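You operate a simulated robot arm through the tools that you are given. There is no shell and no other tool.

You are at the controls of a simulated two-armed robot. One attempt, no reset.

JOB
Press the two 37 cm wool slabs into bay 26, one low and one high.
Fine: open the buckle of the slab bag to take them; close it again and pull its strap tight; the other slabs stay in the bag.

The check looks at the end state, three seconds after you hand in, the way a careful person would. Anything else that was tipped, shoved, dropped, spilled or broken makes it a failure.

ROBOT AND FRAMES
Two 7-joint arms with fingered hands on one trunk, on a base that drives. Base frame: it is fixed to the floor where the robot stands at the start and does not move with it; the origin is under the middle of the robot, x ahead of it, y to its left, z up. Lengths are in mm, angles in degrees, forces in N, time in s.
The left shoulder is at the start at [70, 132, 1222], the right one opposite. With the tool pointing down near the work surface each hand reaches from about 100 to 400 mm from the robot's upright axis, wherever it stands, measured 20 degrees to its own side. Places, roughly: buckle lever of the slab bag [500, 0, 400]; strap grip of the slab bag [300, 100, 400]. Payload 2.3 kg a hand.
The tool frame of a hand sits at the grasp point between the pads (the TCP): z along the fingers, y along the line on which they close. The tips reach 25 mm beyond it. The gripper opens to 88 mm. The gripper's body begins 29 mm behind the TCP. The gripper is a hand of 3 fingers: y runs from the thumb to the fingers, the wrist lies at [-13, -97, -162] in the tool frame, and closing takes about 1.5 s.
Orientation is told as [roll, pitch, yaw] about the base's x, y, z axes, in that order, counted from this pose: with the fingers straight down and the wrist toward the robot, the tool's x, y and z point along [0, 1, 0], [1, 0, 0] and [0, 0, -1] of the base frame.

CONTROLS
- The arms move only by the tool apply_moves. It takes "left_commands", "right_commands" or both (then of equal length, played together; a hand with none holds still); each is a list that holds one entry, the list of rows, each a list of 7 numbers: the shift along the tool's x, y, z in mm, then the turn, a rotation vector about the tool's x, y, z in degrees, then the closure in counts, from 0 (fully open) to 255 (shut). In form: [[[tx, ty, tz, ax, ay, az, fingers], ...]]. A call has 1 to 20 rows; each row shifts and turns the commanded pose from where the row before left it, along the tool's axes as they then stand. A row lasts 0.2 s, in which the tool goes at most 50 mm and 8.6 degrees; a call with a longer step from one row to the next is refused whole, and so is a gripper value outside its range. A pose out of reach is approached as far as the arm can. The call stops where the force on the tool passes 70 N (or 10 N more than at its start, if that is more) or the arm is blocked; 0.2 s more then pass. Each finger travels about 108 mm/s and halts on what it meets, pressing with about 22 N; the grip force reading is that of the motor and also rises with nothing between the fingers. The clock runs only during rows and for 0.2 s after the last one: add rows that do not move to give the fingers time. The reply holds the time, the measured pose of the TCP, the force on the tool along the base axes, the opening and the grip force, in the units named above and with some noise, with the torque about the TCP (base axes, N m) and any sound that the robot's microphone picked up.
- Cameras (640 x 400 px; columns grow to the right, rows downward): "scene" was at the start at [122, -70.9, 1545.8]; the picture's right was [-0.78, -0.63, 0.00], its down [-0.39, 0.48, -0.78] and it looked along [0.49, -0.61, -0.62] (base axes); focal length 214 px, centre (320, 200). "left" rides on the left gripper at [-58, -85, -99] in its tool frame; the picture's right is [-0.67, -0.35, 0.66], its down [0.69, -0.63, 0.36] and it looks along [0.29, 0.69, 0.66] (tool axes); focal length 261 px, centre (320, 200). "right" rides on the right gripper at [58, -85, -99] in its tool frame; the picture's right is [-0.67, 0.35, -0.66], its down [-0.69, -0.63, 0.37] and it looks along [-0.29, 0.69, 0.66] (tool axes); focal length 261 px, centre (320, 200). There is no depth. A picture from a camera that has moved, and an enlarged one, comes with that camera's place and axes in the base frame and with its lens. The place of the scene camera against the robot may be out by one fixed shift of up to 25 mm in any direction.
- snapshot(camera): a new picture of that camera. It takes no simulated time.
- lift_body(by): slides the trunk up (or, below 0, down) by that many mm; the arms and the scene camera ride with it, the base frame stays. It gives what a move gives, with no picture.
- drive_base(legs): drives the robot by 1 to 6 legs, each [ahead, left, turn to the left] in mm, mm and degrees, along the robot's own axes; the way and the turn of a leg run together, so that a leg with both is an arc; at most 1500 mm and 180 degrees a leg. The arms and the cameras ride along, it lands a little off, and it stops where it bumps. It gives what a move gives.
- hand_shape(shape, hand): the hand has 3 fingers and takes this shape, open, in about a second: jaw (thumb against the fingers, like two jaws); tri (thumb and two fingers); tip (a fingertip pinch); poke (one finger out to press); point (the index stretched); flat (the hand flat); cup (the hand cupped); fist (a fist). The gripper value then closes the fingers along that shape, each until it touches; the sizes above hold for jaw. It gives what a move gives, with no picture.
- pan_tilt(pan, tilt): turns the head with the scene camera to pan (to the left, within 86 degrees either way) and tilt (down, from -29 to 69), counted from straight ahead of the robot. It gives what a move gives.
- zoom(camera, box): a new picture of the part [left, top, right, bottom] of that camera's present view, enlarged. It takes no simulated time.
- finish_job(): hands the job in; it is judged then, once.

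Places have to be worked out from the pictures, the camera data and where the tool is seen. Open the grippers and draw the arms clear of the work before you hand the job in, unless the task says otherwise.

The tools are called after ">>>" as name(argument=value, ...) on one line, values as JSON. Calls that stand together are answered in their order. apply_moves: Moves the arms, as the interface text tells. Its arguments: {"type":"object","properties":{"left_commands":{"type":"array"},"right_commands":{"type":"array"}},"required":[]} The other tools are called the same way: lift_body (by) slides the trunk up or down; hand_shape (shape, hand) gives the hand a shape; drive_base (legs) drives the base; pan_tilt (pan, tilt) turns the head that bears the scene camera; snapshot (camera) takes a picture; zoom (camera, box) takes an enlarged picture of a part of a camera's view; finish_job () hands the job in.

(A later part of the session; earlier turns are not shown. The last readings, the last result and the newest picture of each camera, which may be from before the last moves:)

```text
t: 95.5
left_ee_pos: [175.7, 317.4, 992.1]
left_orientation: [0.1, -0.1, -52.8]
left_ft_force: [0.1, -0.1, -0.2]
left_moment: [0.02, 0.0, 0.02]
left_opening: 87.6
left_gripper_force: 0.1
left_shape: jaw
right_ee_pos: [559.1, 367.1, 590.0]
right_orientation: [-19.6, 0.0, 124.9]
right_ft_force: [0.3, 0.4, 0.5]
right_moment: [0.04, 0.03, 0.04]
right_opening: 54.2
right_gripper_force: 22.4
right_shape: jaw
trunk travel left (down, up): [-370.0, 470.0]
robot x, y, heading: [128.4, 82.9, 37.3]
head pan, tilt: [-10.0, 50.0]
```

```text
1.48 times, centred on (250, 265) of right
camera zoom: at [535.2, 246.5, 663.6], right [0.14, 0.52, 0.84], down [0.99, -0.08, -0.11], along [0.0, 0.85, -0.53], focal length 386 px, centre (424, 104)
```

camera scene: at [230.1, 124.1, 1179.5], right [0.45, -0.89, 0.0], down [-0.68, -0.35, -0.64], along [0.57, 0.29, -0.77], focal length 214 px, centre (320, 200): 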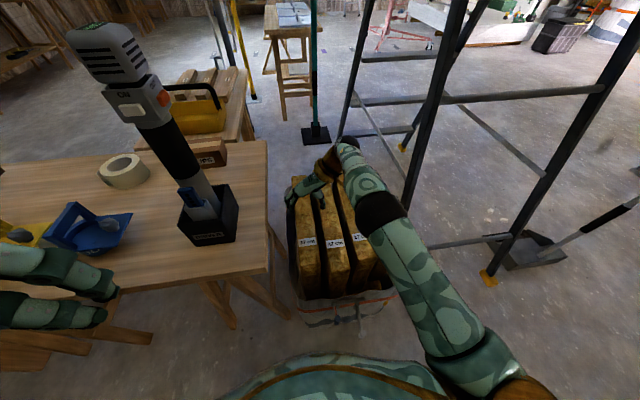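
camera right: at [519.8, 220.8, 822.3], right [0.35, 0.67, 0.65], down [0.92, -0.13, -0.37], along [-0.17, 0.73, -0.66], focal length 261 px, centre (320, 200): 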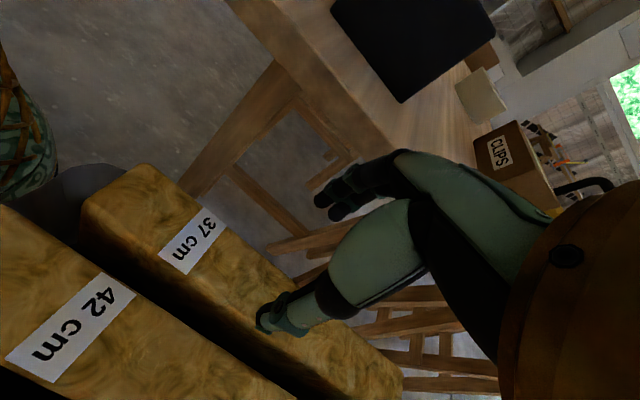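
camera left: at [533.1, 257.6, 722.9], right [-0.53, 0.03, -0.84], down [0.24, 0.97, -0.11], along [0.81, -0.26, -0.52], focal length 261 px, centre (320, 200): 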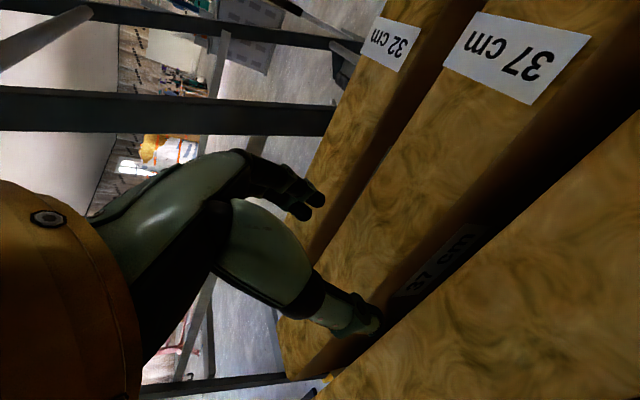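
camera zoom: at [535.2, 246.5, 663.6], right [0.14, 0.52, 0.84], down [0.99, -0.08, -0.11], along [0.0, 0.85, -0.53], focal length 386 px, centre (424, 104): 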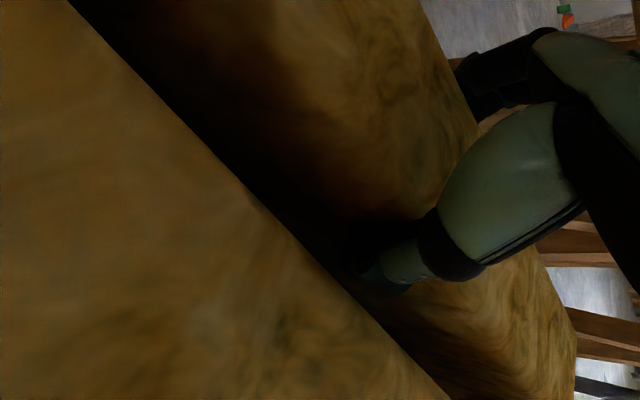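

Gripped at 54 mm with 22 N. I test-lift by 40 mm with the trunk.

>>> lift_body(by=40)

>>> zoom(camera="scene", box=[250, 110, 450, 330])

>>> snapshot(camera="right")

```text
t: 96.3
left_ee_pos: [176.7, 317.8, 1031.6]
left_orientation: [0.0, -0.1, -52.8]
left_ft_force: [-0.3, -1.1, 0.3]
left_moment: [-0.04, 0.0, -0.01]
left_opening: 87.7
left_gripper_force: 0.0
left_shape: jaw
right_ee_pos: [558.9, 366.4, 630.1]
right_orientation: [-19.6, 0.2, 125.0]
right_ft_force: [-0.3, -1.0, -1.5]
right_moment: [-0.01, -0.01, -0.03]
right_opening: 54.2
right_gripper_force: 21.9
right_shape: jaw
trunk travel left (down, up): [-410.0, 430.0]
robot x, y, heading: [127.4, 81.1, 37.0]
head pan, tilt: [-10.0, 50.0]
```

```text
1.82 times, centred on (350, 220) of scene
camera zoom: at [255.0, 142.8, 1159.4], right [0.46, -0.89, 0.0], down [-0.68, -0.35, -0.64], along [0.57, 0.29, -0.77], focal length 390 px, centre (266, 164)
```

zoom: 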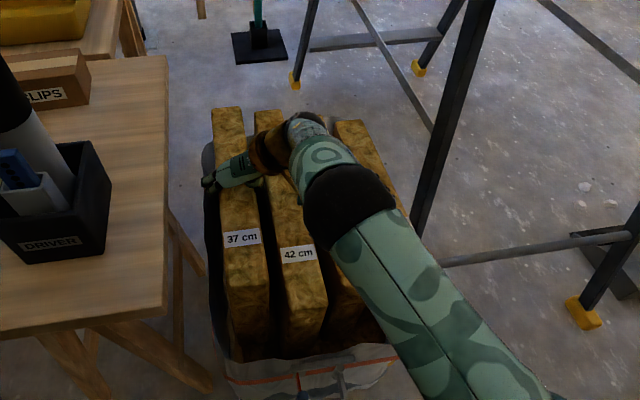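

```text
taken
camera right: at [535.4, 246.7, 703.5], right [0.14, 0.52, 0.84], down [0.99, -0.08, -0.11], along [0.0, 0.85, -0.53], focal length 261 px, centre (320, 200)
```

right: 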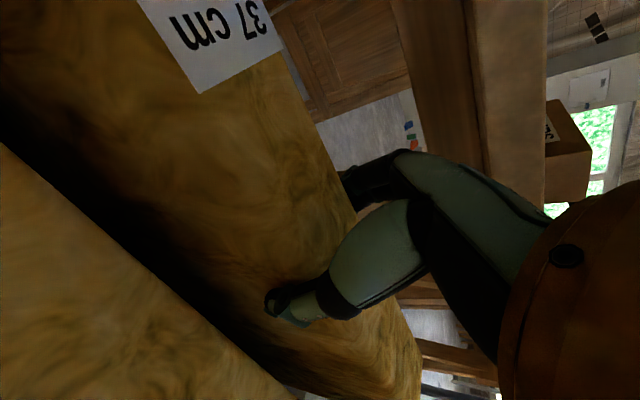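

Slab 1 comes up with the hand and is very light. I lift it 300 mm more, clear of the bag.

>>> lift_body(by=300)

>>> snapshot(camera="scene")

>>> snapshot(camera="right")

>>> snapshot(camera="left")

```text
t: 99.3
left_ee_pos: [177.3, 317.1, 1332.2]
left_orientation: [0.0, -0.1, -52.7]
left_ft_force: [0.1, -0.8, 0.3]
left_moment: [0.0, 0.03, 0.0]
left_opening: 87.5
left_gripper_force: 0.1
left_shape: jaw
right_ee_pos: [559.8, 366.6, 929.3]
right_orientation: [-19.6, 0.1, 125.1]
right_ft_force: [-0.7, 0.4, -2.7]
right_moment: [-0.02, 0.03, 0.02]
right_opening: 54.1
right_gripper_force: 21.6
right_shape: jaw
trunk travel left (down, up): [-710.0, 130.0]
robot x, y, heading: [127.1, 82.3, 37.1]
head pan, tilt: [-10.0, 50.0]
```

```text
taken
camera scene: at [255.1, 142.8, 1459.3], right [0.46, -0.89, 0.0], down [-0.68, -0.35, -0.64], along [0.57, 0.29, -0.77], focal length 214 px, centre (320, 200)
```

scene: 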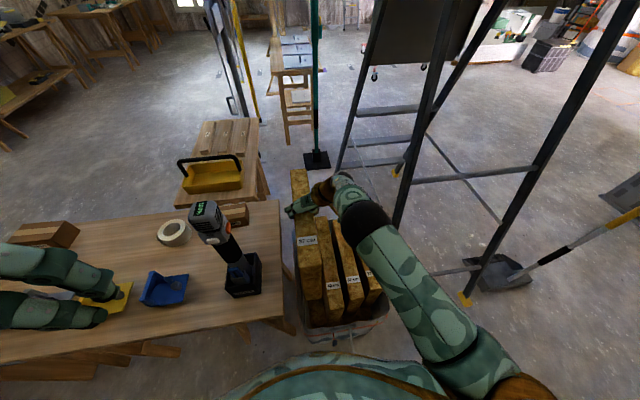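

```text
taken
camera right: at [535.5, 246.8, 1003.4], right [0.14, 0.52, 0.84], down [0.99, -0.08, -0.11], along [0.0, 0.85, -0.53], focal length 261 px, centre (320, 200)
```

right: 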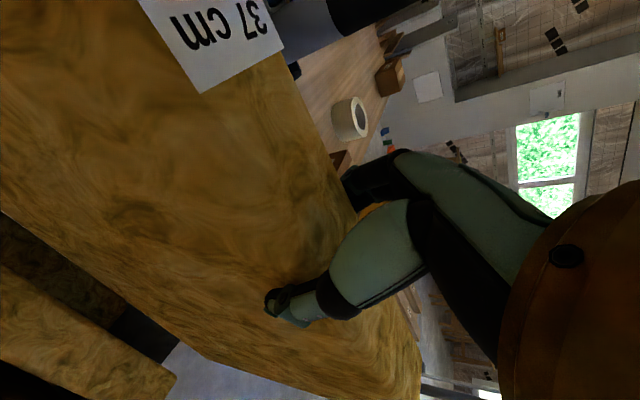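

```text
taken
camera left: at [80.2, 350.2, 1432.8], right [-0.74, -0.13, -0.66], down [0.17, 0.92, -0.37], along [0.65, -0.38, -0.66], focal length 261 px, centre (320, 200)
```

left: 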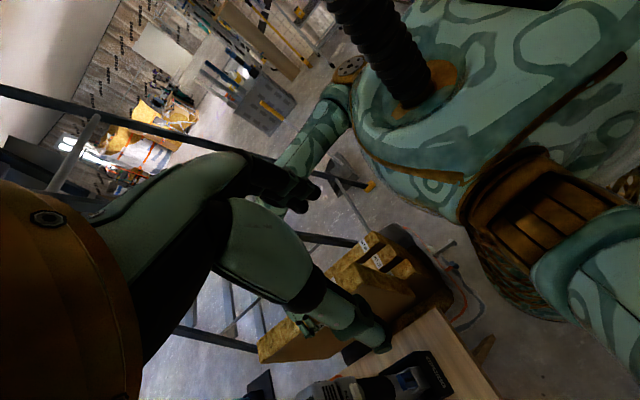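

Slab 1 hangs cleanly from the hand (bottom about 277 mm below the TCP, so roughly 280 mm tall). I back the robot 300 mm away from the bag.

>>> drive_base(legs=[[-300, 0, 0]])

>>> apply_moves(right_commands=[[[30, 0, -11, 0, 0, 0, 255], [30, 0, -11, 0, 0, 0, 255], [0, 0, 0, 2.74, 0, 7.52, 255], [0, 0, 0, 2.74, 0, 7.52, 255], [0, 0, 0, 2.74, 0, 7.52, 255], [0, 0, 0, 2.74, 0, 7.52, 255], [0, 0, 0, 2.74, 0, 7.52, 255], [0, 0, 0, 2.74, 0, 7.52, 255], [0, 0, 0, 2.74, 0, 7.52, 255], [0, 0, 0, 2.74, 0, 7.52, 255], [0, 0, 0, 2.74, 0, 7.52, 255], [0, 0, 0, 2.74, 0, 7.52, 255], [0, 0, 0, 2.74, 0, 7.52, 255], [0, 0, 0, 0, 0, 0, 255]]])

>>> snapshot(camera="scene")

>>> snapshot(camera="right")

```text
t: 101.4
left_ee_pos: [-62.2, 139.2, 1332.2]
left_orientation: [-0.1, -0.1, -52.6]
left_ft_force: [0.3, -0.3, -0.5]
left_moment: [0.0, -0.01, 0.01]
left_opening: 87.7
left_gripper_force: 0.1
left_shape: jaw
right_ee_pos: [319.5, 186.5, 928.4]
right_orientation: [-19.6, 0.1, 125.0]
right_ft_force: [0.3, -0.6, -2.1]
right_moment: [-0.02, 0.03, 0.02]
right_opening: 54.2
right_gripper_force: 21.7
right_shape: jaw
trunk travel left (down, up): [-710.0, 130.0]
robot x, y, heading: [-108.2, -101.6, 37.1]
head pan, tilt: [-10.0, 50.0]
```

```text
t: 104.4
left_ee_pos: [-65.2, 135.9, 1332.4]
left_orientation: [0.0, -0.1, -52.6]
left_ft_force: [-0.5, -0.3, -0.3]
left_moment: [0.01, 0.0, 0.03]
left_opening: 88.0
left_gripper_force: 0.0
left_shape: jaw
right_ee_pos: [265.8, 148.2, 930.2]
right_orientation: [-20.1, 0.5, 36.9]
right_ft_force: [0.7, 0.3, -2.6]
right_moment: [-0.01, 0.0, -0.01]
right_opening: 53.7
right_gripper_force: 21.7
right_shape: jaw
trunk travel left (down, up): [-710.0, 130.0]
robot x, y, heading: [-108.5, -101.3, 37.2]
head pan, tilt: [-10.0, 50.0]
```

```text
taken
camera scene: at [14.4, -39.1, 1459.4], right [0.46, -0.89, 0.0], down [-0.68, -0.35, -0.64], along [0.57, 0.29, -0.77], focal length 214 px, centre (320, 200)
```

scene: 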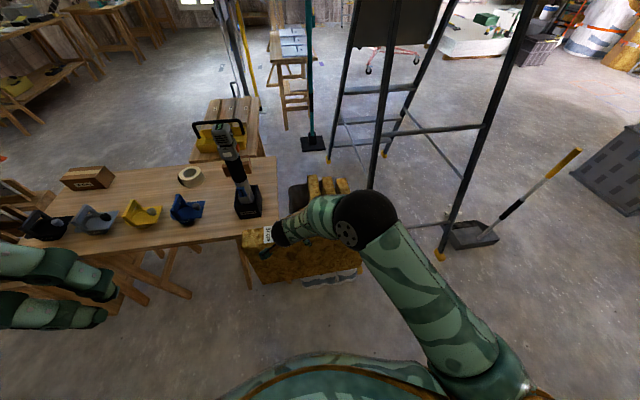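

```text
taken
camera right: at [145.0, 168.8, 1004.2], right [0.53, -0.11, 0.84], down [-0.04, -0.99, -0.1], along [0.85, 0.02, -0.53], focal length 261 px, centre (320, 200)
```

right: 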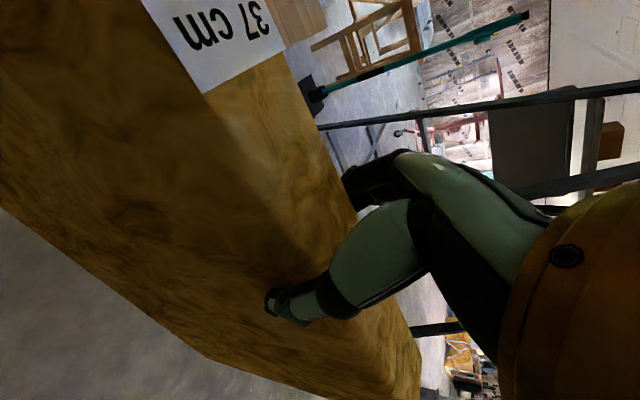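

The slab is held firmly and now lies parallel to the robot's front. I pull it in 60 mm and turn the robot 180° toward the wall.

>>> apply_moves(right_commands=[[[0, -30, 0, 0, 0, 0, 255], [0, -30, 0, 0, 0, 0, 255]]])

>>> drive_base(legs=[[0, 0, 90], [0, 0, 90]])

>>> pan_tilt(pan=0, tilt=30)

>>> snapshot(camera="scene")

>>> snapshot(camera="left")

>>> snapshot(camera="right")

```text
t: 105.0
left_ee_pos: [-65.2, 134.4, 1333.3]
left_orientation: [0.0, -0.1, -52.7]
left_ft_force: [0.4, -0.4, 0.4]
left_moment: [-0.04, -0.02, -0.01]
left_opening: 87.7
left_gripper_force: 0.2
left_shape: jaw
right_ee_pos: [215.6, 112.1, 931.4]
right_orientation: [-20.1, 0.4, 36.9]
right_ft_force: [0.2, -0.6, -2.3]
right_moment: [0.02, 0.03, 0.0]
right_opening: 53.7
right_gripper_force: 22.4
right_shape: jaw
trunk travel left (down, up): [-710.0, 130.0]
robot x, y, heading: [-114.8, -100.7, 37.0]
head pan, tilt: [-10.0, 50.0]
```

```text
t: 113.0
left_ee_pos: [-158.6, -338.1, 1331.9]
left_orientation: [0.0, -0.2, 127.6]
left_ft_force: [-0.3, -0.2, -0.4]
left_moment: [0.0, 0.03, 0.0]
left_opening: 87.6
left_gripper_force: 0.0
left_shape: jaw
right_ee_pos: [-439.9, -316.1, 930.7]
right_orientation: [-20.0, 0.5, -142.7]
right_ft_force: [0.2, -0.6, -1.6]
right_moment: [-0.03, -0.03, -0.01]
right_opening: 53.4
right_gripper_force: 21.8
right_shape: jaw
trunk travel left (down, up): [-710.0, 130.0]
robot x, y, heading: [-111.6, -102.0, -142.5]
head pan, tilt: [-10.0, 50.0]
```

```text
t: 113.9
left_ee_pos: [-157.9, -339.2, 1332.1]
left_orientation: [0.1, 0.0, 127.6]
left_ft_force: [0.6, -0.1, -0.2]
left_moment: [-0.02, -0.02, -0.02]
left_opening: 87.9
left_gripper_force: 0.1
left_shape: jaw
right_ee_pos: [-439.4, -315.7, 931.4]
right_orientation: [-20.1, 0.5, -142.7]
right_ft_force: [0.4, 0.1, -2.7]
right_moment: [-0.03, -0.01, -0.08]
right_opening: 53.6
right_gripper_force: 21.7
right_shape: jaw
trunk travel left (down, up): [-710.0, 130.0]
robot x, y, heading: [-113.5, -103.2, -142.4]
head pan, tilt: [0.0, 30.0]
```

```text
taken
camera scene: at [-206.5, -191.0, 1488.8], right [-0.61, 0.79, 0.0], down [0.4, 0.3, -0.87], along [-0.69, -0.53, -0.5], focal length 214 px, centre (320, 200)
```

scene: 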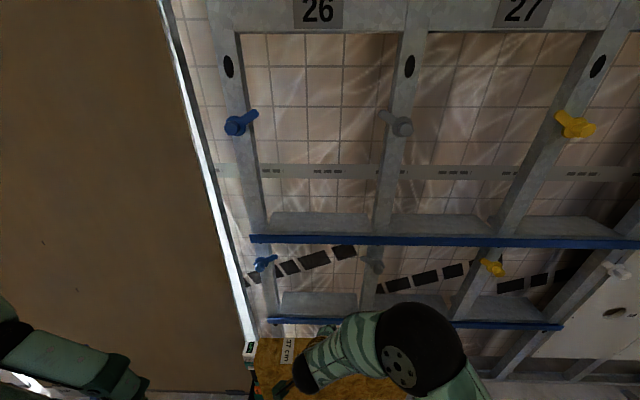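

```text
taken
camera left: at [-59.1, -371.6, 1432.9], right [0.74, 0.13, -0.66], down [-0.16, -0.92, -0.37], along [-0.65, 0.38, -0.66], focal length 261 px, centre (320, 200)
```

left: 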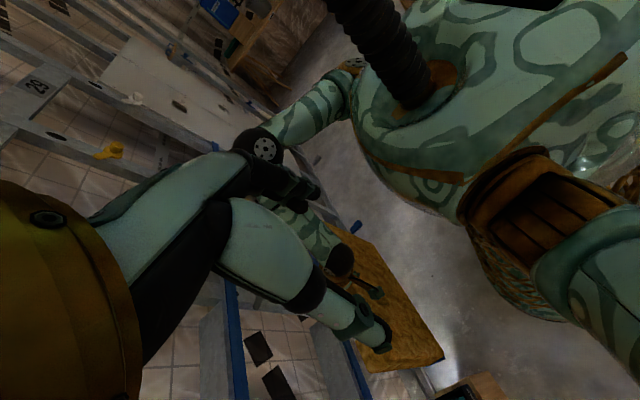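

```text
taken
camera right: at [-319.4, -335.2, 1004.9], right [-0.53, 0.11, 0.84], down [0.03, 0.99, -0.1], along [-0.85, -0.03, -0.53], focal length 261 px, centre (320, 200)
```

right: 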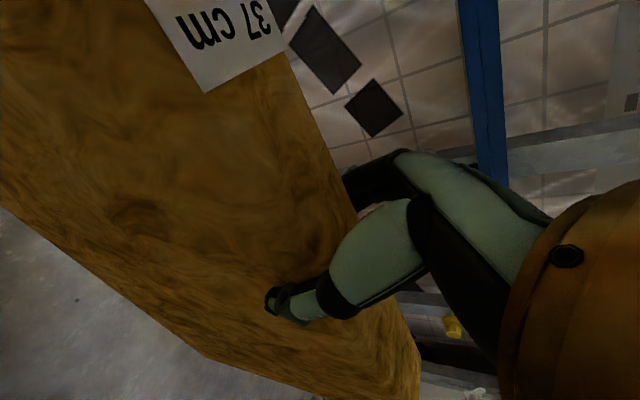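

The robot faces the bay with slab 1. I enlarge bay 26 to measure the low compartment.

>>> zoom(camera="scene", box=[220, 200, 420, 340])

>>> zoom(camera="scene", box=[200, 0, 440, 160])

```text
2.86 times, centred on (320, 270) of scene
camera zoom: at [-206.5, -191.0, 1488.8], right [-0.61, 0.79, 0.0], down [0.4, 0.3, -0.87], along [-0.69, -0.53, -0.5], focal length 613 px, centre (320, 0)
```

zoom: 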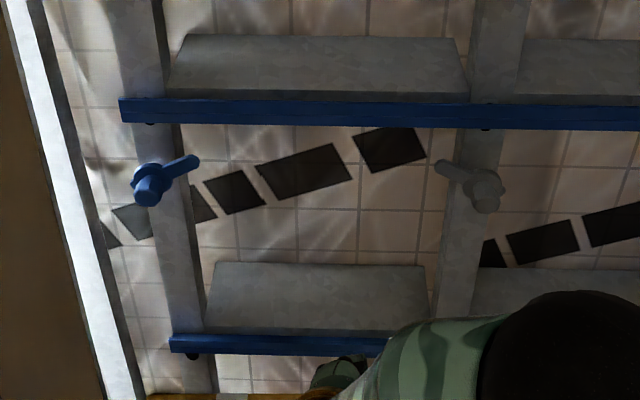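

```text
2.50 times, centred on (320, 80) of scene
camera zoom: at [-206.5, -191.0, 1488.8], right [-0.61, 0.79, 0.0], down [0.4, 0.3, -0.87], along [-0.69, -0.53, -0.5], focal length 536 px, centre (320, 500)
```

zoom: 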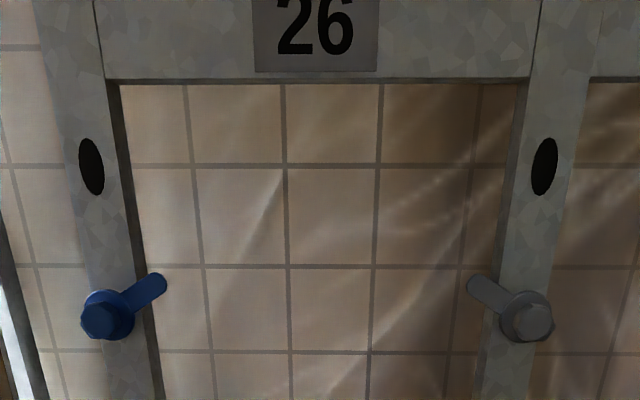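

I calibrate the scene camera's fixed shift using the held slab's label, whose place relative to the hand I know; zooming on it.

>>> zoom(camera="scene", box=[230, 310, 390, 400])

>>> zoom(camera="right", box=[140, 0, 300, 100])

```text
4.00 times, centred on (310, 355) of scene
camera zoom: at [-206.5, -191.0, 1488.8], right [-0.61, 0.79, 0.0], down [0.4, 0.3, -0.87], along [-0.69, -0.53, -0.5], focal length 858 px, centre (360, -420)
```

zoom: 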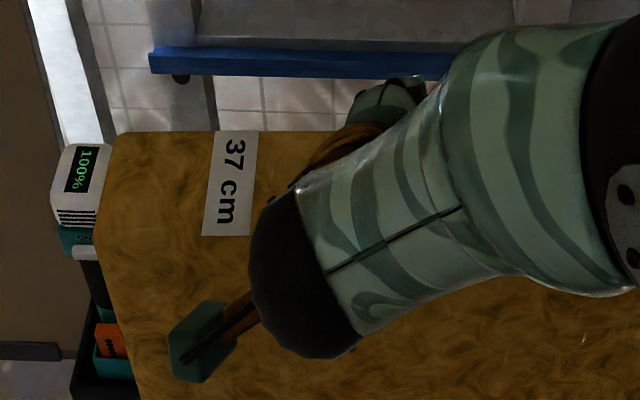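

```text
4.00 times, centred on (220, 50) of right
camera zoom: at [-319.4, -335.2, 1004.9], right [-0.53, 0.11, 0.84], down [0.03, 0.99, -0.1], along [-0.85, -0.03, -0.53], focal length 1043 px, centre (720, 800)
```

zoom: 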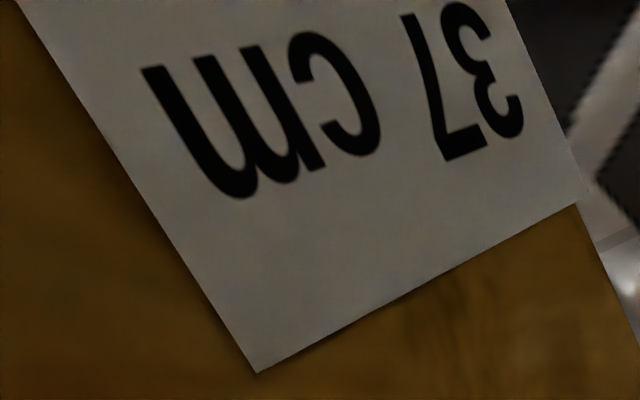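

From the calibration: slab top is 10 mm above the TCP, bottom 277 below; the scene camera sits about 13 mm further right than stated, so bay 26's centre is near left-coordinate −19. To measure shelf and clip heights precisely I turn the free left hand to look at the bay.

>>> apply_moves(left_commands=[[[0, 0, 0, 0, 0, -8.2, 0], [0, 0, 0, 0, 0, -8.2, 0], [0, 0, 0, 0, 0, -8.2, 0], [0, 0, 0, 0, 0, -8.2, 0], [0, 0, 0, 0, 0, -8.2, 0], [0, 0, 0, 0, 0, -8.2, 0], [0, 0, 0, 0, 0, -8.2, 0], [0, 0, 0, 0, 0, -8.2, 0], [0, 0, 0, 0, 0, -8.2, 0], [0, 0, 0, 0, 0, -8.2, 0], [0, 0, 0, 0, 0, -8, 0], [0, 20, 0, 0, 0, 0, 0], [0, 30, 0, 0, 0, 0, 0], [0, 30, 0, 0, 0, 0, 0]]])

>>> snapshot(camera="left")

```text
t: 116.9
left_ee_pos: [-250.3, -388.5, 1306.7]
left_orientation: [-0.1, 0.1, -142.4]
left_ft_force: [-0.8, 0.0, -0.8]
left_moment: [-0.01, -0.01, 0.01]
left_opening: 88.1
left_gripper_force: 0.0
left_shape: jaw
left hand out of reach, approached as far as the arm can: row 9, 10, 11
right_ee_pos: [-440.9, -315.7, 930.9]
right_orientation: [-20.0, 0.4, -142.7]
right_ft_force: [-0.3, 0.1, -1.4]
right_moment: [0.0, 0.0, -0.03]
right_opening: 53.4
right_gripper_force: 22.5
right_shape: jaw
trunk travel left (down, up): [-710.0, 130.0]
robot x, y, heading: [-112.2, -100.8, -142.7]
head pan, tilt: [0.0, 30.0]
```

```text
taken
camera left: at [-218.0, -292.1, 1407.4], right [-0.13, 0.74, -0.65], down [0.92, -0.16, -0.37], along [-0.38, -0.65, -0.66], focal length 261 px, centre (320, 200)
```

left: 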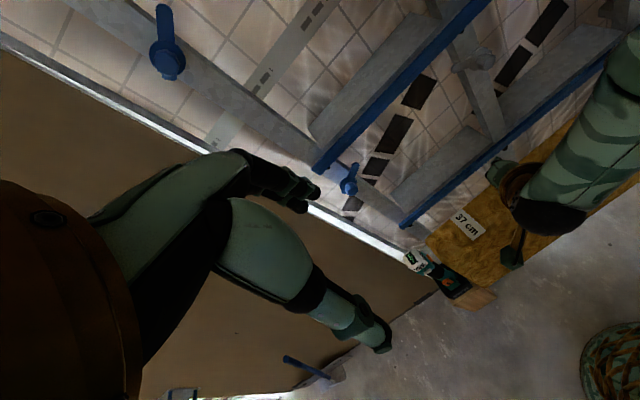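

I take enlarged views here, then lower the trunk 150 mm for a second viewpoint with an exact vertical baseline.

>>> zoom(camera="left", box=[290, 50, 490, 240])

>>> zoom(camera="left", box=[440, 0, 640, 190])

>>> lift_body(by=-150)

>>> snapshot(camera="left")

>>> zoom(camera="left", box=[230, 0, 430, 190])

>>> zoom(camera="left", box=[400, 0, 600, 190])

```text
2.11 times, centred on (390, 145) of left
camera zoom: at [-218.0, -292.1, 1407.4], right [-0.13, 0.74, -0.65], down [0.92, -0.16, -0.37], along [-0.38, -0.65, -0.66], focal length 549 px, centre (173, 316)
```

zoom: 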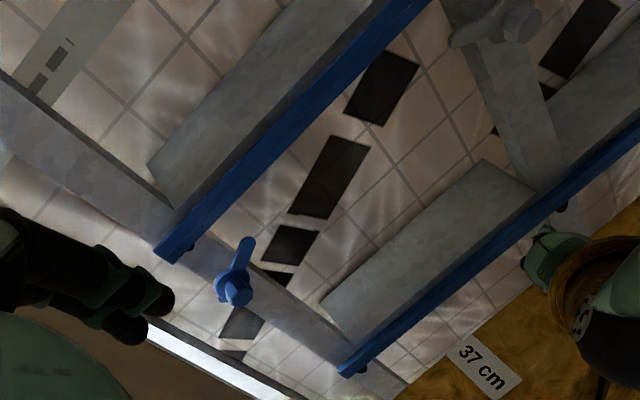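

```text
2.11 times, centred on (540, 95) of left
camera zoom: at [-218.0, -292.1, 1407.4], right [-0.13, 0.74, -0.65], down [0.92, -0.16, -0.37], along [-0.38, -0.65, -0.66], focal length 549 px, centre (-143, 421)
```

zoom: 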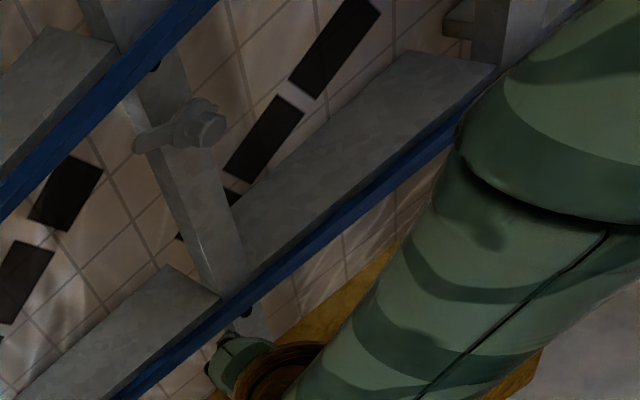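

```text
t: 118.6
left_ee_pos: [-249.5, -387.6, 1157.0]
left_orientation: [-0.1, 0.1, -142.5]
left_ft_force: [0.6, 0.2, -0.6]
left_moment: [-0.01, -0.01, 0.01]
left_opening: 87.6
left_gripper_force: 0.0
left_shape: jaw
right_ee_pos: [-439.7, -315.5, 780.9]
right_orientation: [-20.1, 0.5, -142.7]
right_ft_force: [0.3, -0.4, -1.7]
right_moment: [-0.02, -0.02, -0.01]
right_opening: 53.3
right_gripper_force: 22.1
right_shape: jaw
trunk travel left (down, up): [-560.0, 280.0]
robot x, y, heading: [-113.3, -100.6, -142.4]
head pan, tilt: [0.0, 30.0]
```

```text
taken
camera left: at [-216.6, -291.6, 1257.5], right [-0.13, 0.74, -0.65], down [0.92, -0.16, -0.37], along [-0.38, -0.65, -0.66], focal length 261 px, centre (320, 200)
```

left: 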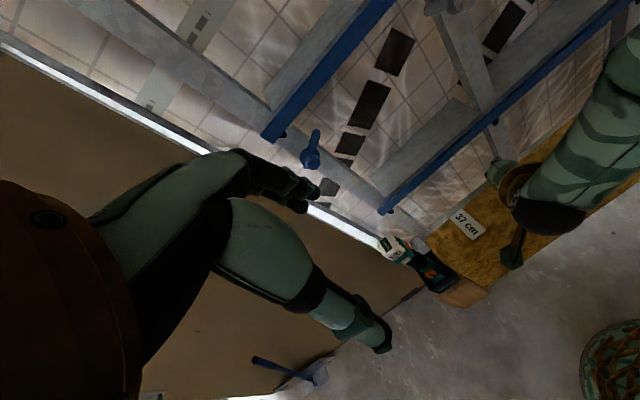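

```text
2.11 times, centred on (330, 95) of left
camera zoom: at [-216.6, -291.6, 1257.5], right [-0.13, 0.74, -0.65], down [0.92, -0.16, -0.37], along [-0.38, -0.65, -0.66], focal length 549 px, centre (299, 421)
```

zoom: 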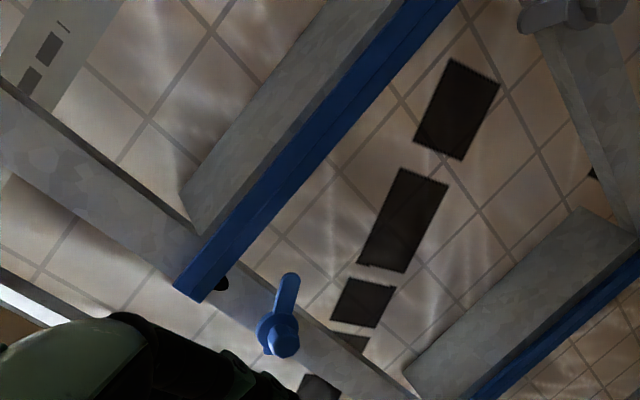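

```text
2.11 times, centred on (500, 95) of left
camera zoom: at [-216.6, -291.6, 1257.5], right [-0.13, 0.74, -0.65], down [0.92, -0.16, -0.37], along [-0.38, -0.65, -0.66], focal length 549 px, centre (-59, 421)
```

zoom: 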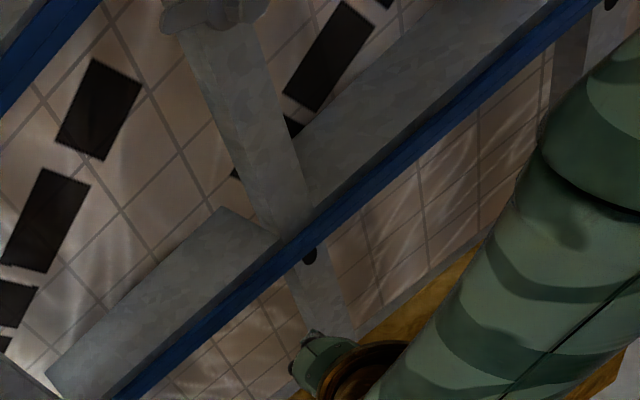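

Results: bay 26 centre at L≈+12.5 (wall frame), bars' front at W≈840, lower bar top z≈573 and lower clips at z≈912, so a 287 mm slab on the lower shelf passes under the clips. I align the slab sideways (34 mm left), set its height (TCP z≈872), pull the left hand back and drive 240 mm toward the wall.

>>> apply_moves(left_commands=[[[0, -40, 0, 0, 0, 0, 0], [0, -40, 0, 0, 0, 0, 0], [0, -20, 0, 0, 0, 0, 0]]], right_commands=[[[11, 0, -4, 0, 0, 0, 255], [11, 0, -4, 0, 0, 0, 255], [10, 0, -3.6, 0, 0, 0, 255]]])

>>> lift_body(by=91)

>>> drive_base(legs=[[240, 0, 0]])

>>> snapshot(camera="scene")

>>> snapshot(camera="left")

>>> snapshot(camera="right")

```text
t: 119.4
left_ee_pos: [-178.5, -327.9, 1148.4]
left_orientation: [-0.1, 0.0, -142.4]
left_ft_force: [-0.2, -0.6, 0.0]
left_moment: [-0.02, 0.0, -0.01]
left_opening: 87.9
left_gripper_force: 0.0
left_shape: jaw
left hand out of reach, approached as far as the arm can: row 3
right_ee_pos: [-420.4, -343.5, 780.3]
right_orientation: [-20.0, 0.6, -142.7]
right_ft_force: [0.4, 0.2, -2.6]
right_moment: [-0.05, 0.0, -0.01]
right_opening: 53.5
right_gripper_force: 22.5
right_shape: jaw
trunk travel left (down, up): [-560.0, 280.0]
robot x, y, heading: [-110.0, -103.5, -142.4]
head pan, tilt: [0.0, 30.0]
```

```text
t: 120.7
left_ee_pos: [-179.9, -328.5, 1238.3]
left_orientation: [0.0, 0.0, -142.4]
left_ft_force: [-0.2, 0.5, -0.5]
left_moment: [0.0, -0.01, -0.01]
left_opening: 87.5
left_gripper_force: 0.1
left_shape: jaw
right_ee_pos: [-420.3, -343.5, 872.2]
right_orientation: [-20.1, 0.5, -142.7]
right_ft_force: [-0.3, -0.5, -2.3]
right_moment: [-0.02, -0.01, -0.04]
right_opening: 53.3
right_gripper_force: 21.5
right_shape: jaw
trunk travel left (down, up): [-651.0, 189.0]
robot x, y, heading: [-111.8, -100.5, -142.4]
head pan, tilt: [0.0, 30.0]
```

```text
t: 122.4
left_ee_pos: [-365.2, -469.9, 1239.9]
left_orientation: [-0.1, -0.1, -142.5]
left_ft_force: [0.2, 0.9, 0.3]
left_moment: [0.03, 0.02, 0.0]
left_opening: 87.8
left_gripper_force: 0.0
left_shape: jaw
right_ee_pos: [-606.0, -485.9, 872.5]
right_orientation: [-20.1, 0.4, -142.6]
right_ft_force: [-0.7, 0.3, -1.6]
right_moment: [-0.02, -0.02, 0.03]
right_opening: 53.4
right_gripper_force: 22.2
right_shape: jaw
trunk travel left (down, up): [-651.0, 189.0]
robot x, y, heading: [-301.5, -246.1, -142.7]
head pan, tilt: [0.0, 30.0]
```

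```text
taken
camera scene: at [-392.1, -333.1, 1430.1], right [-0.61, 0.79, 0.0], down [0.4, 0.3, -0.87], along [-0.69, -0.53, -0.5], focal length 214 px, centre (320, 200)
```

scene: 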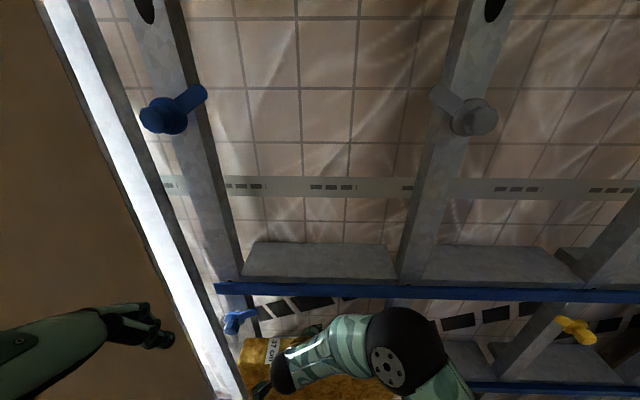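

```text
taken
camera left: at [-332.2, -373.8, 1340.1], right [-0.13, 0.74, -0.65], down [0.92, -0.16, -0.37], along [-0.38, -0.65, -0.66], focal length 261 px, centre (320, 200)
```

left: 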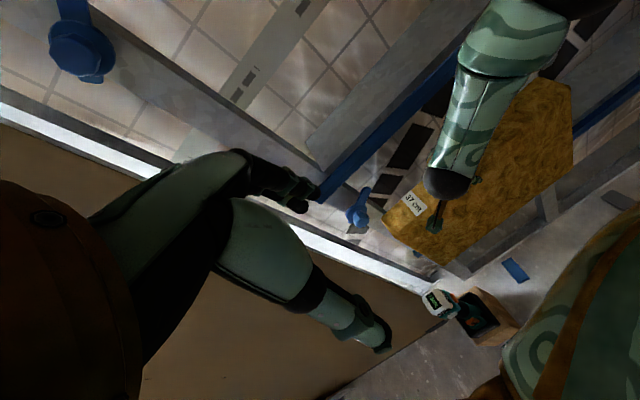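

```text
taken
camera right: at [-484.9, -504.6, 946.5], right [-0.53, 0.11, 0.84], down [0.04, 0.99, -0.1], along [-0.85, -0.03, -0.53], focal length 261 px, centre (320, 200)
```

right: 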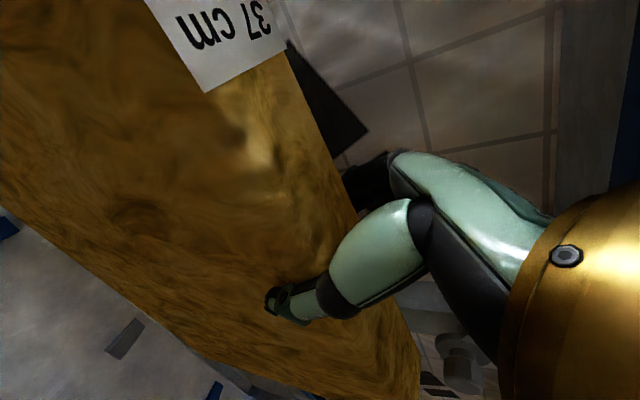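

The slab now hangs just in front of the bay (TCP at W 777, L 16, z 872). I enlarge the left and scene views to check its ends and bottom against studs, shelf and clips.

>>> zoom(camera="left", box=[310, 60, 640, 290])

>>> zoom(camera="scene", box=[200, 260, 480, 400])

```text
1.74 times, centred on (475, 175) of left
camera zoom: at [-332.2, -373.8, 1340.1], right [-0.13, 0.74, -0.65], down [0.92, -0.16, -0.37], along [-0.38, -0.65, -0.66], focal length 453 px, centre (50, 244)
```

zoom: 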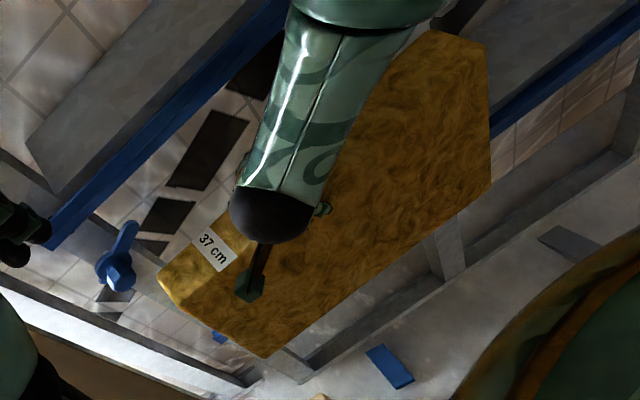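

```text
2.29 times, centred on (340, 330) of scene
camera zoom: at [-392.1, -333.1, 1430.1], right [-0.61, 0.79, 0.0], down [0.4, 0.3, -0.87], along [-0.69, -0.53, -0.5], focal length 490 px, centre (274, -97)
```

zoom: 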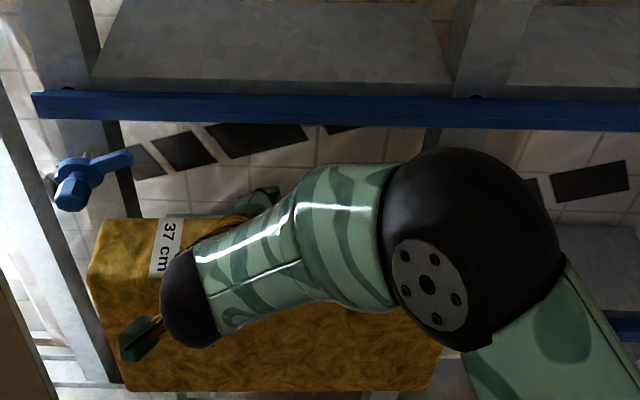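

The bar slopes in the scene pictures show the wall normal at heading about −144.2°, so the robot is 1.6° off square. I turn −1.6° and shift 16 mm left, then re-check.

>>> drive_base(legs=[[0, 16, -1.6]])

>>> snapshot(camera="scene")

>>> zoom(camera="scene", box=[200, 230, 480, 400])

>>> zoom(camera="left", box=[310, 60, 640, 290])

```text
t: 123.2
left_ee_pos: [-366.6, -480.8, 1240.4]
left_orientation: [0.0, 0.1, -144.1]
left_ft_force: [-0.1, -0.8, -0.7]
left_moment: [-0.01, 0.0, 0.0]
left_opening: 87.7
left_gripper_force: 0.1
left_shape: jaw
right_ee_pos: [-604.8, -488.5, 872.2]
right_orientation: [-19.8, 0.4, -144.3]
right_ft_force: [-0.5, -0.1, -2.4]
right_moment: [-0.03, 0.0, 0.0]
right_opening: 53.4
right_gripper_force: 22.3
right_shape: jaw
trunk travel left (down, up): [-651.0, 189.0]
robot x, y, heading: [-290.3, -258.2, -144.2]
head pan, tilt: [0.0, 30.0]
```

```text
taken
camera scene: at [-388.5, -341.4, 1429.9], right [-0.59, 0.81, 0.0], down [0.41, 0.29, -0.87], along [-0.7, -0.51, -0.5], focal length 214 px, centre (320, 200)
```

scene: 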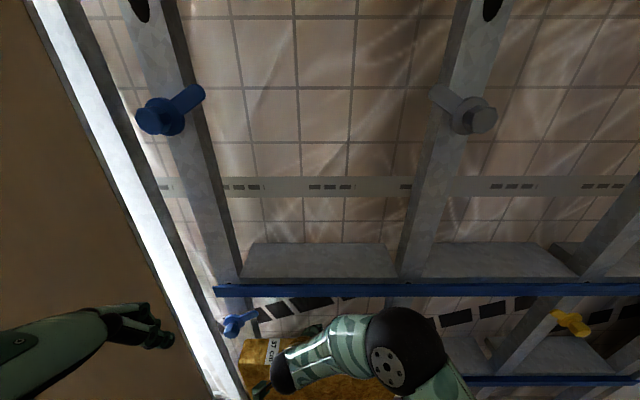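

```text
2.29 times, centred on (340, 315) of scene
camera zoom: at [-388.5, -341.4, 1429.9], right [-0.59, 0.81, 0.0], down [0.41, 0.29, -0.87], along [-0.7, -0.51, -0.5], focal length 490 px, centre (274, -63)
```

zoom: 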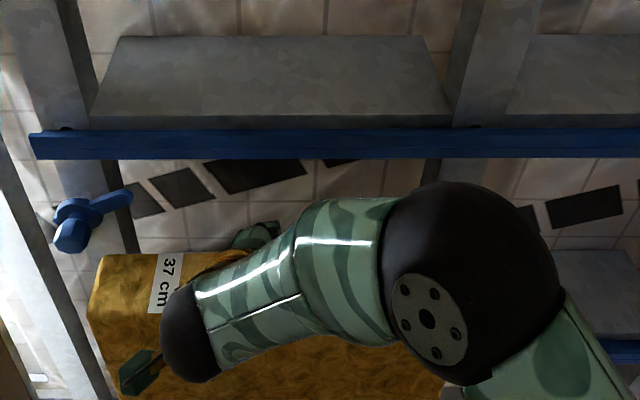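

```text
1.74 times, centred on (475, 175) of left
camera zoom: at [-329.7, -384.3, 1340.1], right [-0.11, 0.75, -0.66], down [0.91, -0.19, -0.37], along [-0.39, -0.64, -0.66], focal length 453 px, centre (50, 244)
```

zoom: 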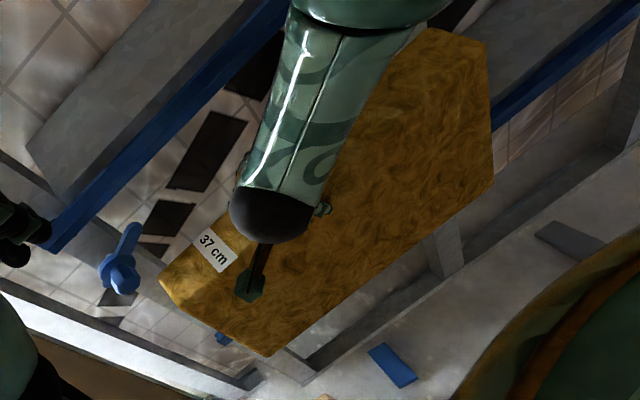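

Bars are level now. The slab is about 7 mm right of the bay centre, so I shift it left and advance 45 mm until its back face is about at the stud faces.

>>> apply_moves(right_commands=[[[6.6, 0, -2.4, 0, 0, 0, 255], [0, 15, 0, 0, 0, 0, 255], [0, 15, 0, 0, 0, 0, 255], [0, 15, 0, 0, 0, 0, 255], [0, 0, 0, 0, 0, 0, 255]]])

>>> zoom(camera="scene", box=[200, 230, 480, 400])

>>> zoom(camera="left", box=[310, 60, 640, 290])

>>> snapshot(camera="right")

```text
t: 124.4
left_ee_pos: [-363.4, -483.5, 1239.5]
left_orientation: [-0.1, 0.0, -144.1]
left_ft_force: [0.1, -0.5, 0.2]
left_moment: [0.02, -0.01, 0.02]
left_opening: 87.6
left_gripper_force: 0.0
left_shape: jaw
right_ee_pos: [-635.6, -520.8, 870.4]
right_orientation: [-20.1, 0.5, -144.4]
right_ft_force: [1.4, 1.0, -3.5]
right_moment: [0.26, -0.44, -0.15]
right_opening: 53.5
right_gripper_force: 22.5
right_shape: jaw
trunk travel left (down, up): [-651.0, 189.0]
robot x, y, heading: [-288.8, -255.1, -144.2]
head pan, tilt: [0.0, 30.0]
```

```text
2.29 times, centred on (340, 315) of scene
camera zoom: at [-386.1, -343.8, 1429.9], right [-0.59, 0.81, 0.0], down [0.41, 0.29, -0.87], along [-0.7, -0.51, -0.5], focal length 490 px, centre (274, -63)
```

zoom: 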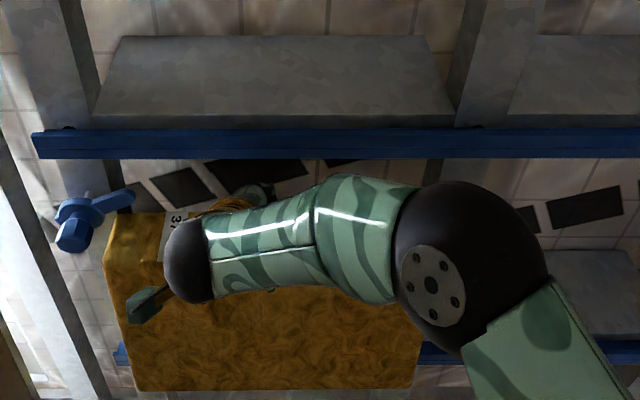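

```text
1.74 times, centred on (475, 175) of left
camera zoom: at [-327.4, -386.6, 1340.0], right [-0.11, 0.75, -0.65], down [0.91, -0.19, -0.37], along [-0.4, -0.64, -0.66], focal length 453 px, centre (50, 244)
```

zoom: 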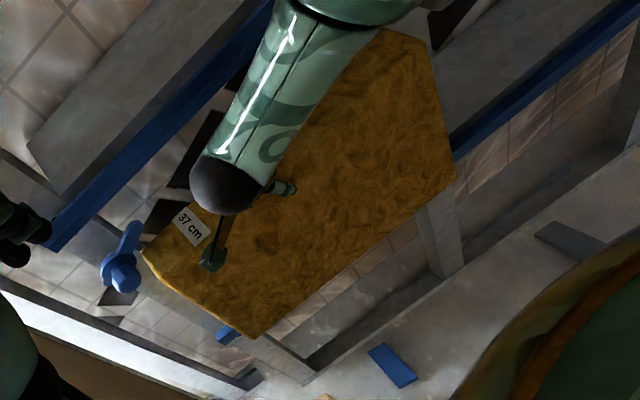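

```text
taken
camera right: at [-515.7, -544.0, 945.0], right [-0.52, 0.12, 0.84], down [0.06, 0.99, -0.1], along [-0.85, 0.0, -0.53], focal length 261 px, centre (320, 200)
```

right: 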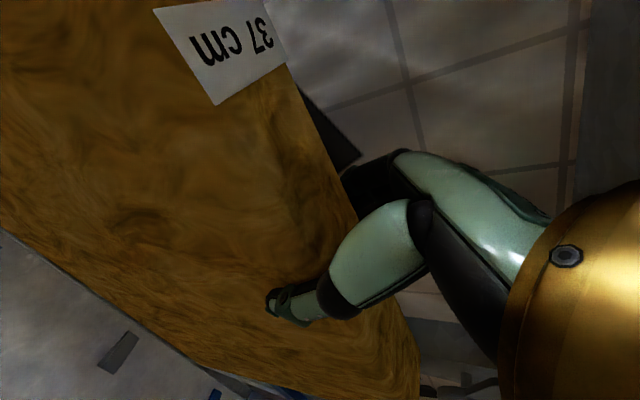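

A small force (about 1.7 N, at the slab's bottom edge) shows the bottom touching the lower bar, so the slab is nearer 300 mm tall. I back off 25 mm, raise 14 mm and advance again.

>>> apply_moves(right_commands=[[[0, -12, 0, 0, 0, 0, 255], [0, -13, 0, 0, 0, 0, 255], [-4.8, 0, -13.2, 0, 0, 0, 255], [0, 0, 0, 0, 0, 0, 255]]])

>>> apply_moves(right_commands=[[[0, 10, 0, 0, 0, 0, 255], [0, 10, 0, 0, 0, 0, 255], [0, 10, 0, 0, 0, 0, 255], [0, 0, 0, 0, 0, 0, 255]]])

>>> zoom(camera="scene", box=[200, 230, 480, 400])

>>> zoom(camera="left", box=[310, 60, 640, 290])

```text
t: 125.4
left_ee_pos: [-364.1, -481.8, 1240.1]
left_orientation: [-0.2, 0.0, -144.0]
left_ft_force: [-0.2, 0.2, -0.3]
left_moment: [0.03, 0.02, 0.02]
left_opening: 87.8
left_gripper_force: 0.0
left_shape: jaw
right_ee_pos: [-615.3, -507.6, 886.6]
right_orientation: [-20.1, 0.5, -144.3]
right_ft_force: [-0.2, 0.0, -3.0]
right_moment: [-0.01, 0.02, -0.04]
right_opening: 53.4
right_gripper_force: 22.6
right_shape: jaw
trunk travel left (down, up): [-651.0, 189.0]
robot x, y, heading: [-289.6, -255.0, -144.1]
head pan, tilt: [0.0, 30.0]
```

```text
t: 126.4
left_ee_pos: [-363.5, -482.1, 1239.6]
left_orientation: [-0.1, 0.1, -144.0]
left_ft_force: [0.2, -0.3, 0.7]
left_moment: [0.0, 0.0, -0.03]
left_opening: 87.8
left_gripper_force: 0.0
left_shape: jaw
right_ee_pos: [-640.1, -524.6, 886.1]
right_orientation: [-20.0, 0.5, -144.3]
right_ft_force: [1.1, 0.5, -2.2]
right_moment: [0.3, -0.51, -0.15]
right_opening: 53.1
right_gripper_force: 22.2
right_shape: jaw
trunk travel left (down, up): [-651.0, 189.0]
robot x, y, heading: [-291.7, -255.1, -144.2]
head pan, tilt: [0.0, 30.0]
```

```text
2.29 times, centred on (340, 315) of scene
camera zoom: at [-386.0, -343.8, 1429.9], right [-0.59, 0.81, 0.0], down [0.41, 0.29, -0.87], along [-0.7, -0.51, -0.5], focal length 490 px, centre (274, -63)
```

zoom: 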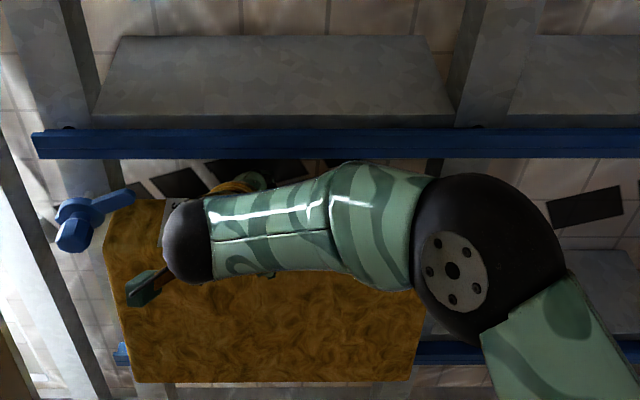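

```text
1.74 times, centred on (475, 175) of left
camera zoom: at [-327.4, -386.5, 1340.0], right [-0.11, 0.75, -0.65], down [0.91, -0.19, -0.37], along [-0.4, -0.64, -0.66], focal length 453 px, centre (50, 244)
```

zoom: 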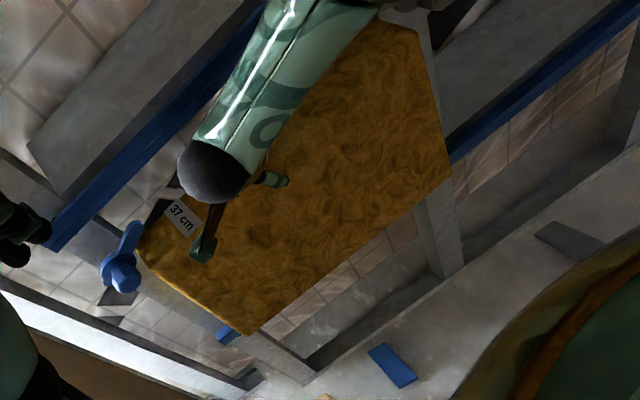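

Contact again at the bottom, consistent with the oversize slab meeting the stud faces. I lower 10 mm (top stays under the clips), then press its top into the bay in small steps, watching force.

>>> apply_moves(right_commands=[[[0, -12, 0, 0, 0, 0, 255], [3.4, 0, 9.4, 0, 0, 0, 255], [0, 8, 0, 0, 0, 0, 255], [0, 8, 0, 0, 0, 0, 255], [0, 8, 0, 0, 0, 0, 255], [0, 0, 0, 0, 0, 0, 255]]])

>>> zoom(camera="scene", box=[200, 230, 480, 400])

>>> snapshot(camera="right")

>>> zoom(camera="left", box=[310, 60, 640, 290])

```text
t: 127.8
left_ee_pos: [-364.1, -482.5, 1240.3]
left_orientation: [-0.1, 0.0, -144.2]
left_ft_force: [0.4, 0.1, 0.1]
left_moment: [0.02, -0.01, -0.04]
left_opening: 87.8
left_gripper_force: 0.0
left_shape: jaw
right_ee_pos: [-649.6, -531.9, 876.8]
right_orientation: [-20.2, 0.5, -144.3]
right_ft_force: [2.2, 0.6, -2.3]
right_moment: [0.49, -0.67, -0.25]
right_opening: 53.0
right_gripper_force: 21.9
right_shape: jaw
trunk travel left (down, up): [-651.0, 189.0]
robot x, y, heading: [-286.9, -256.8, -144.2]
head pan, tilt: [0.0, 30.0]
```

```text
2.29 times, centred on (340, 315) of scene
camera zoom: at [-385.9, -343.7, 1429.9], right [-0.59, 0.81, 0.0], down [0.41, 0.29, -0.87], along [-0.7, -0.51, -0.5], focal length 490 px, centre (274, -63)
```

zoom: 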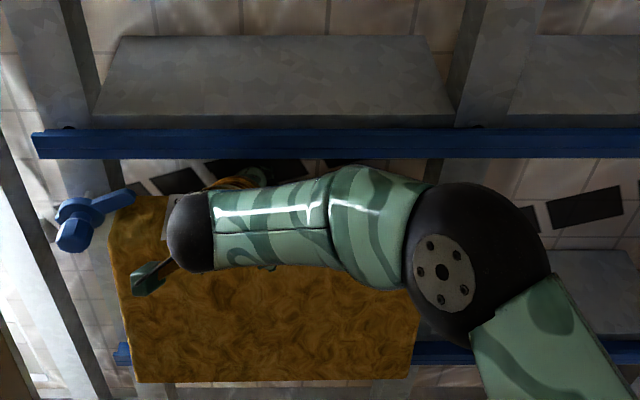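

```text
taken
camera right: at [-529.7, -554.7, 949.7], right [-0.52, 0.12, 0.84], down [0.06, 0.99, -0.1], along [-0.85, 0.0, -0.53], focal length 261 px, centre (320, 200)
```

right: 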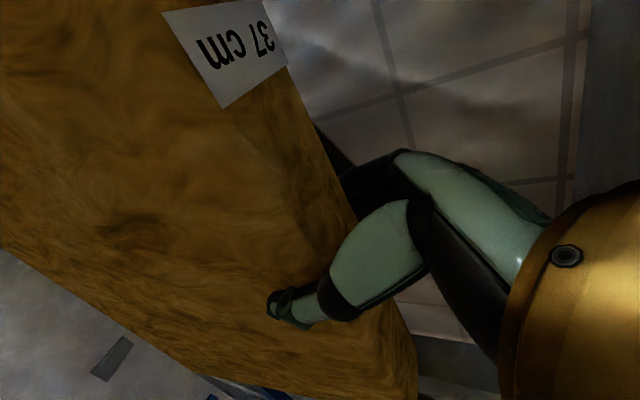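

```text
1.74 times, centred on (475, 175) of left
camera zoom: at [-327.3, -386.5, 1340.0], right [-0.11, 0.75, -0.65], down [0.91, -0.19, -0.37], along [-0.4, -0.64, -0.66], focal length 453 px, centre (50, 244)
```

zoom: 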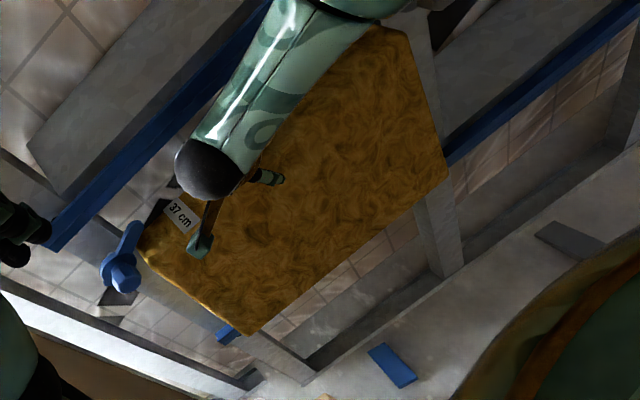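

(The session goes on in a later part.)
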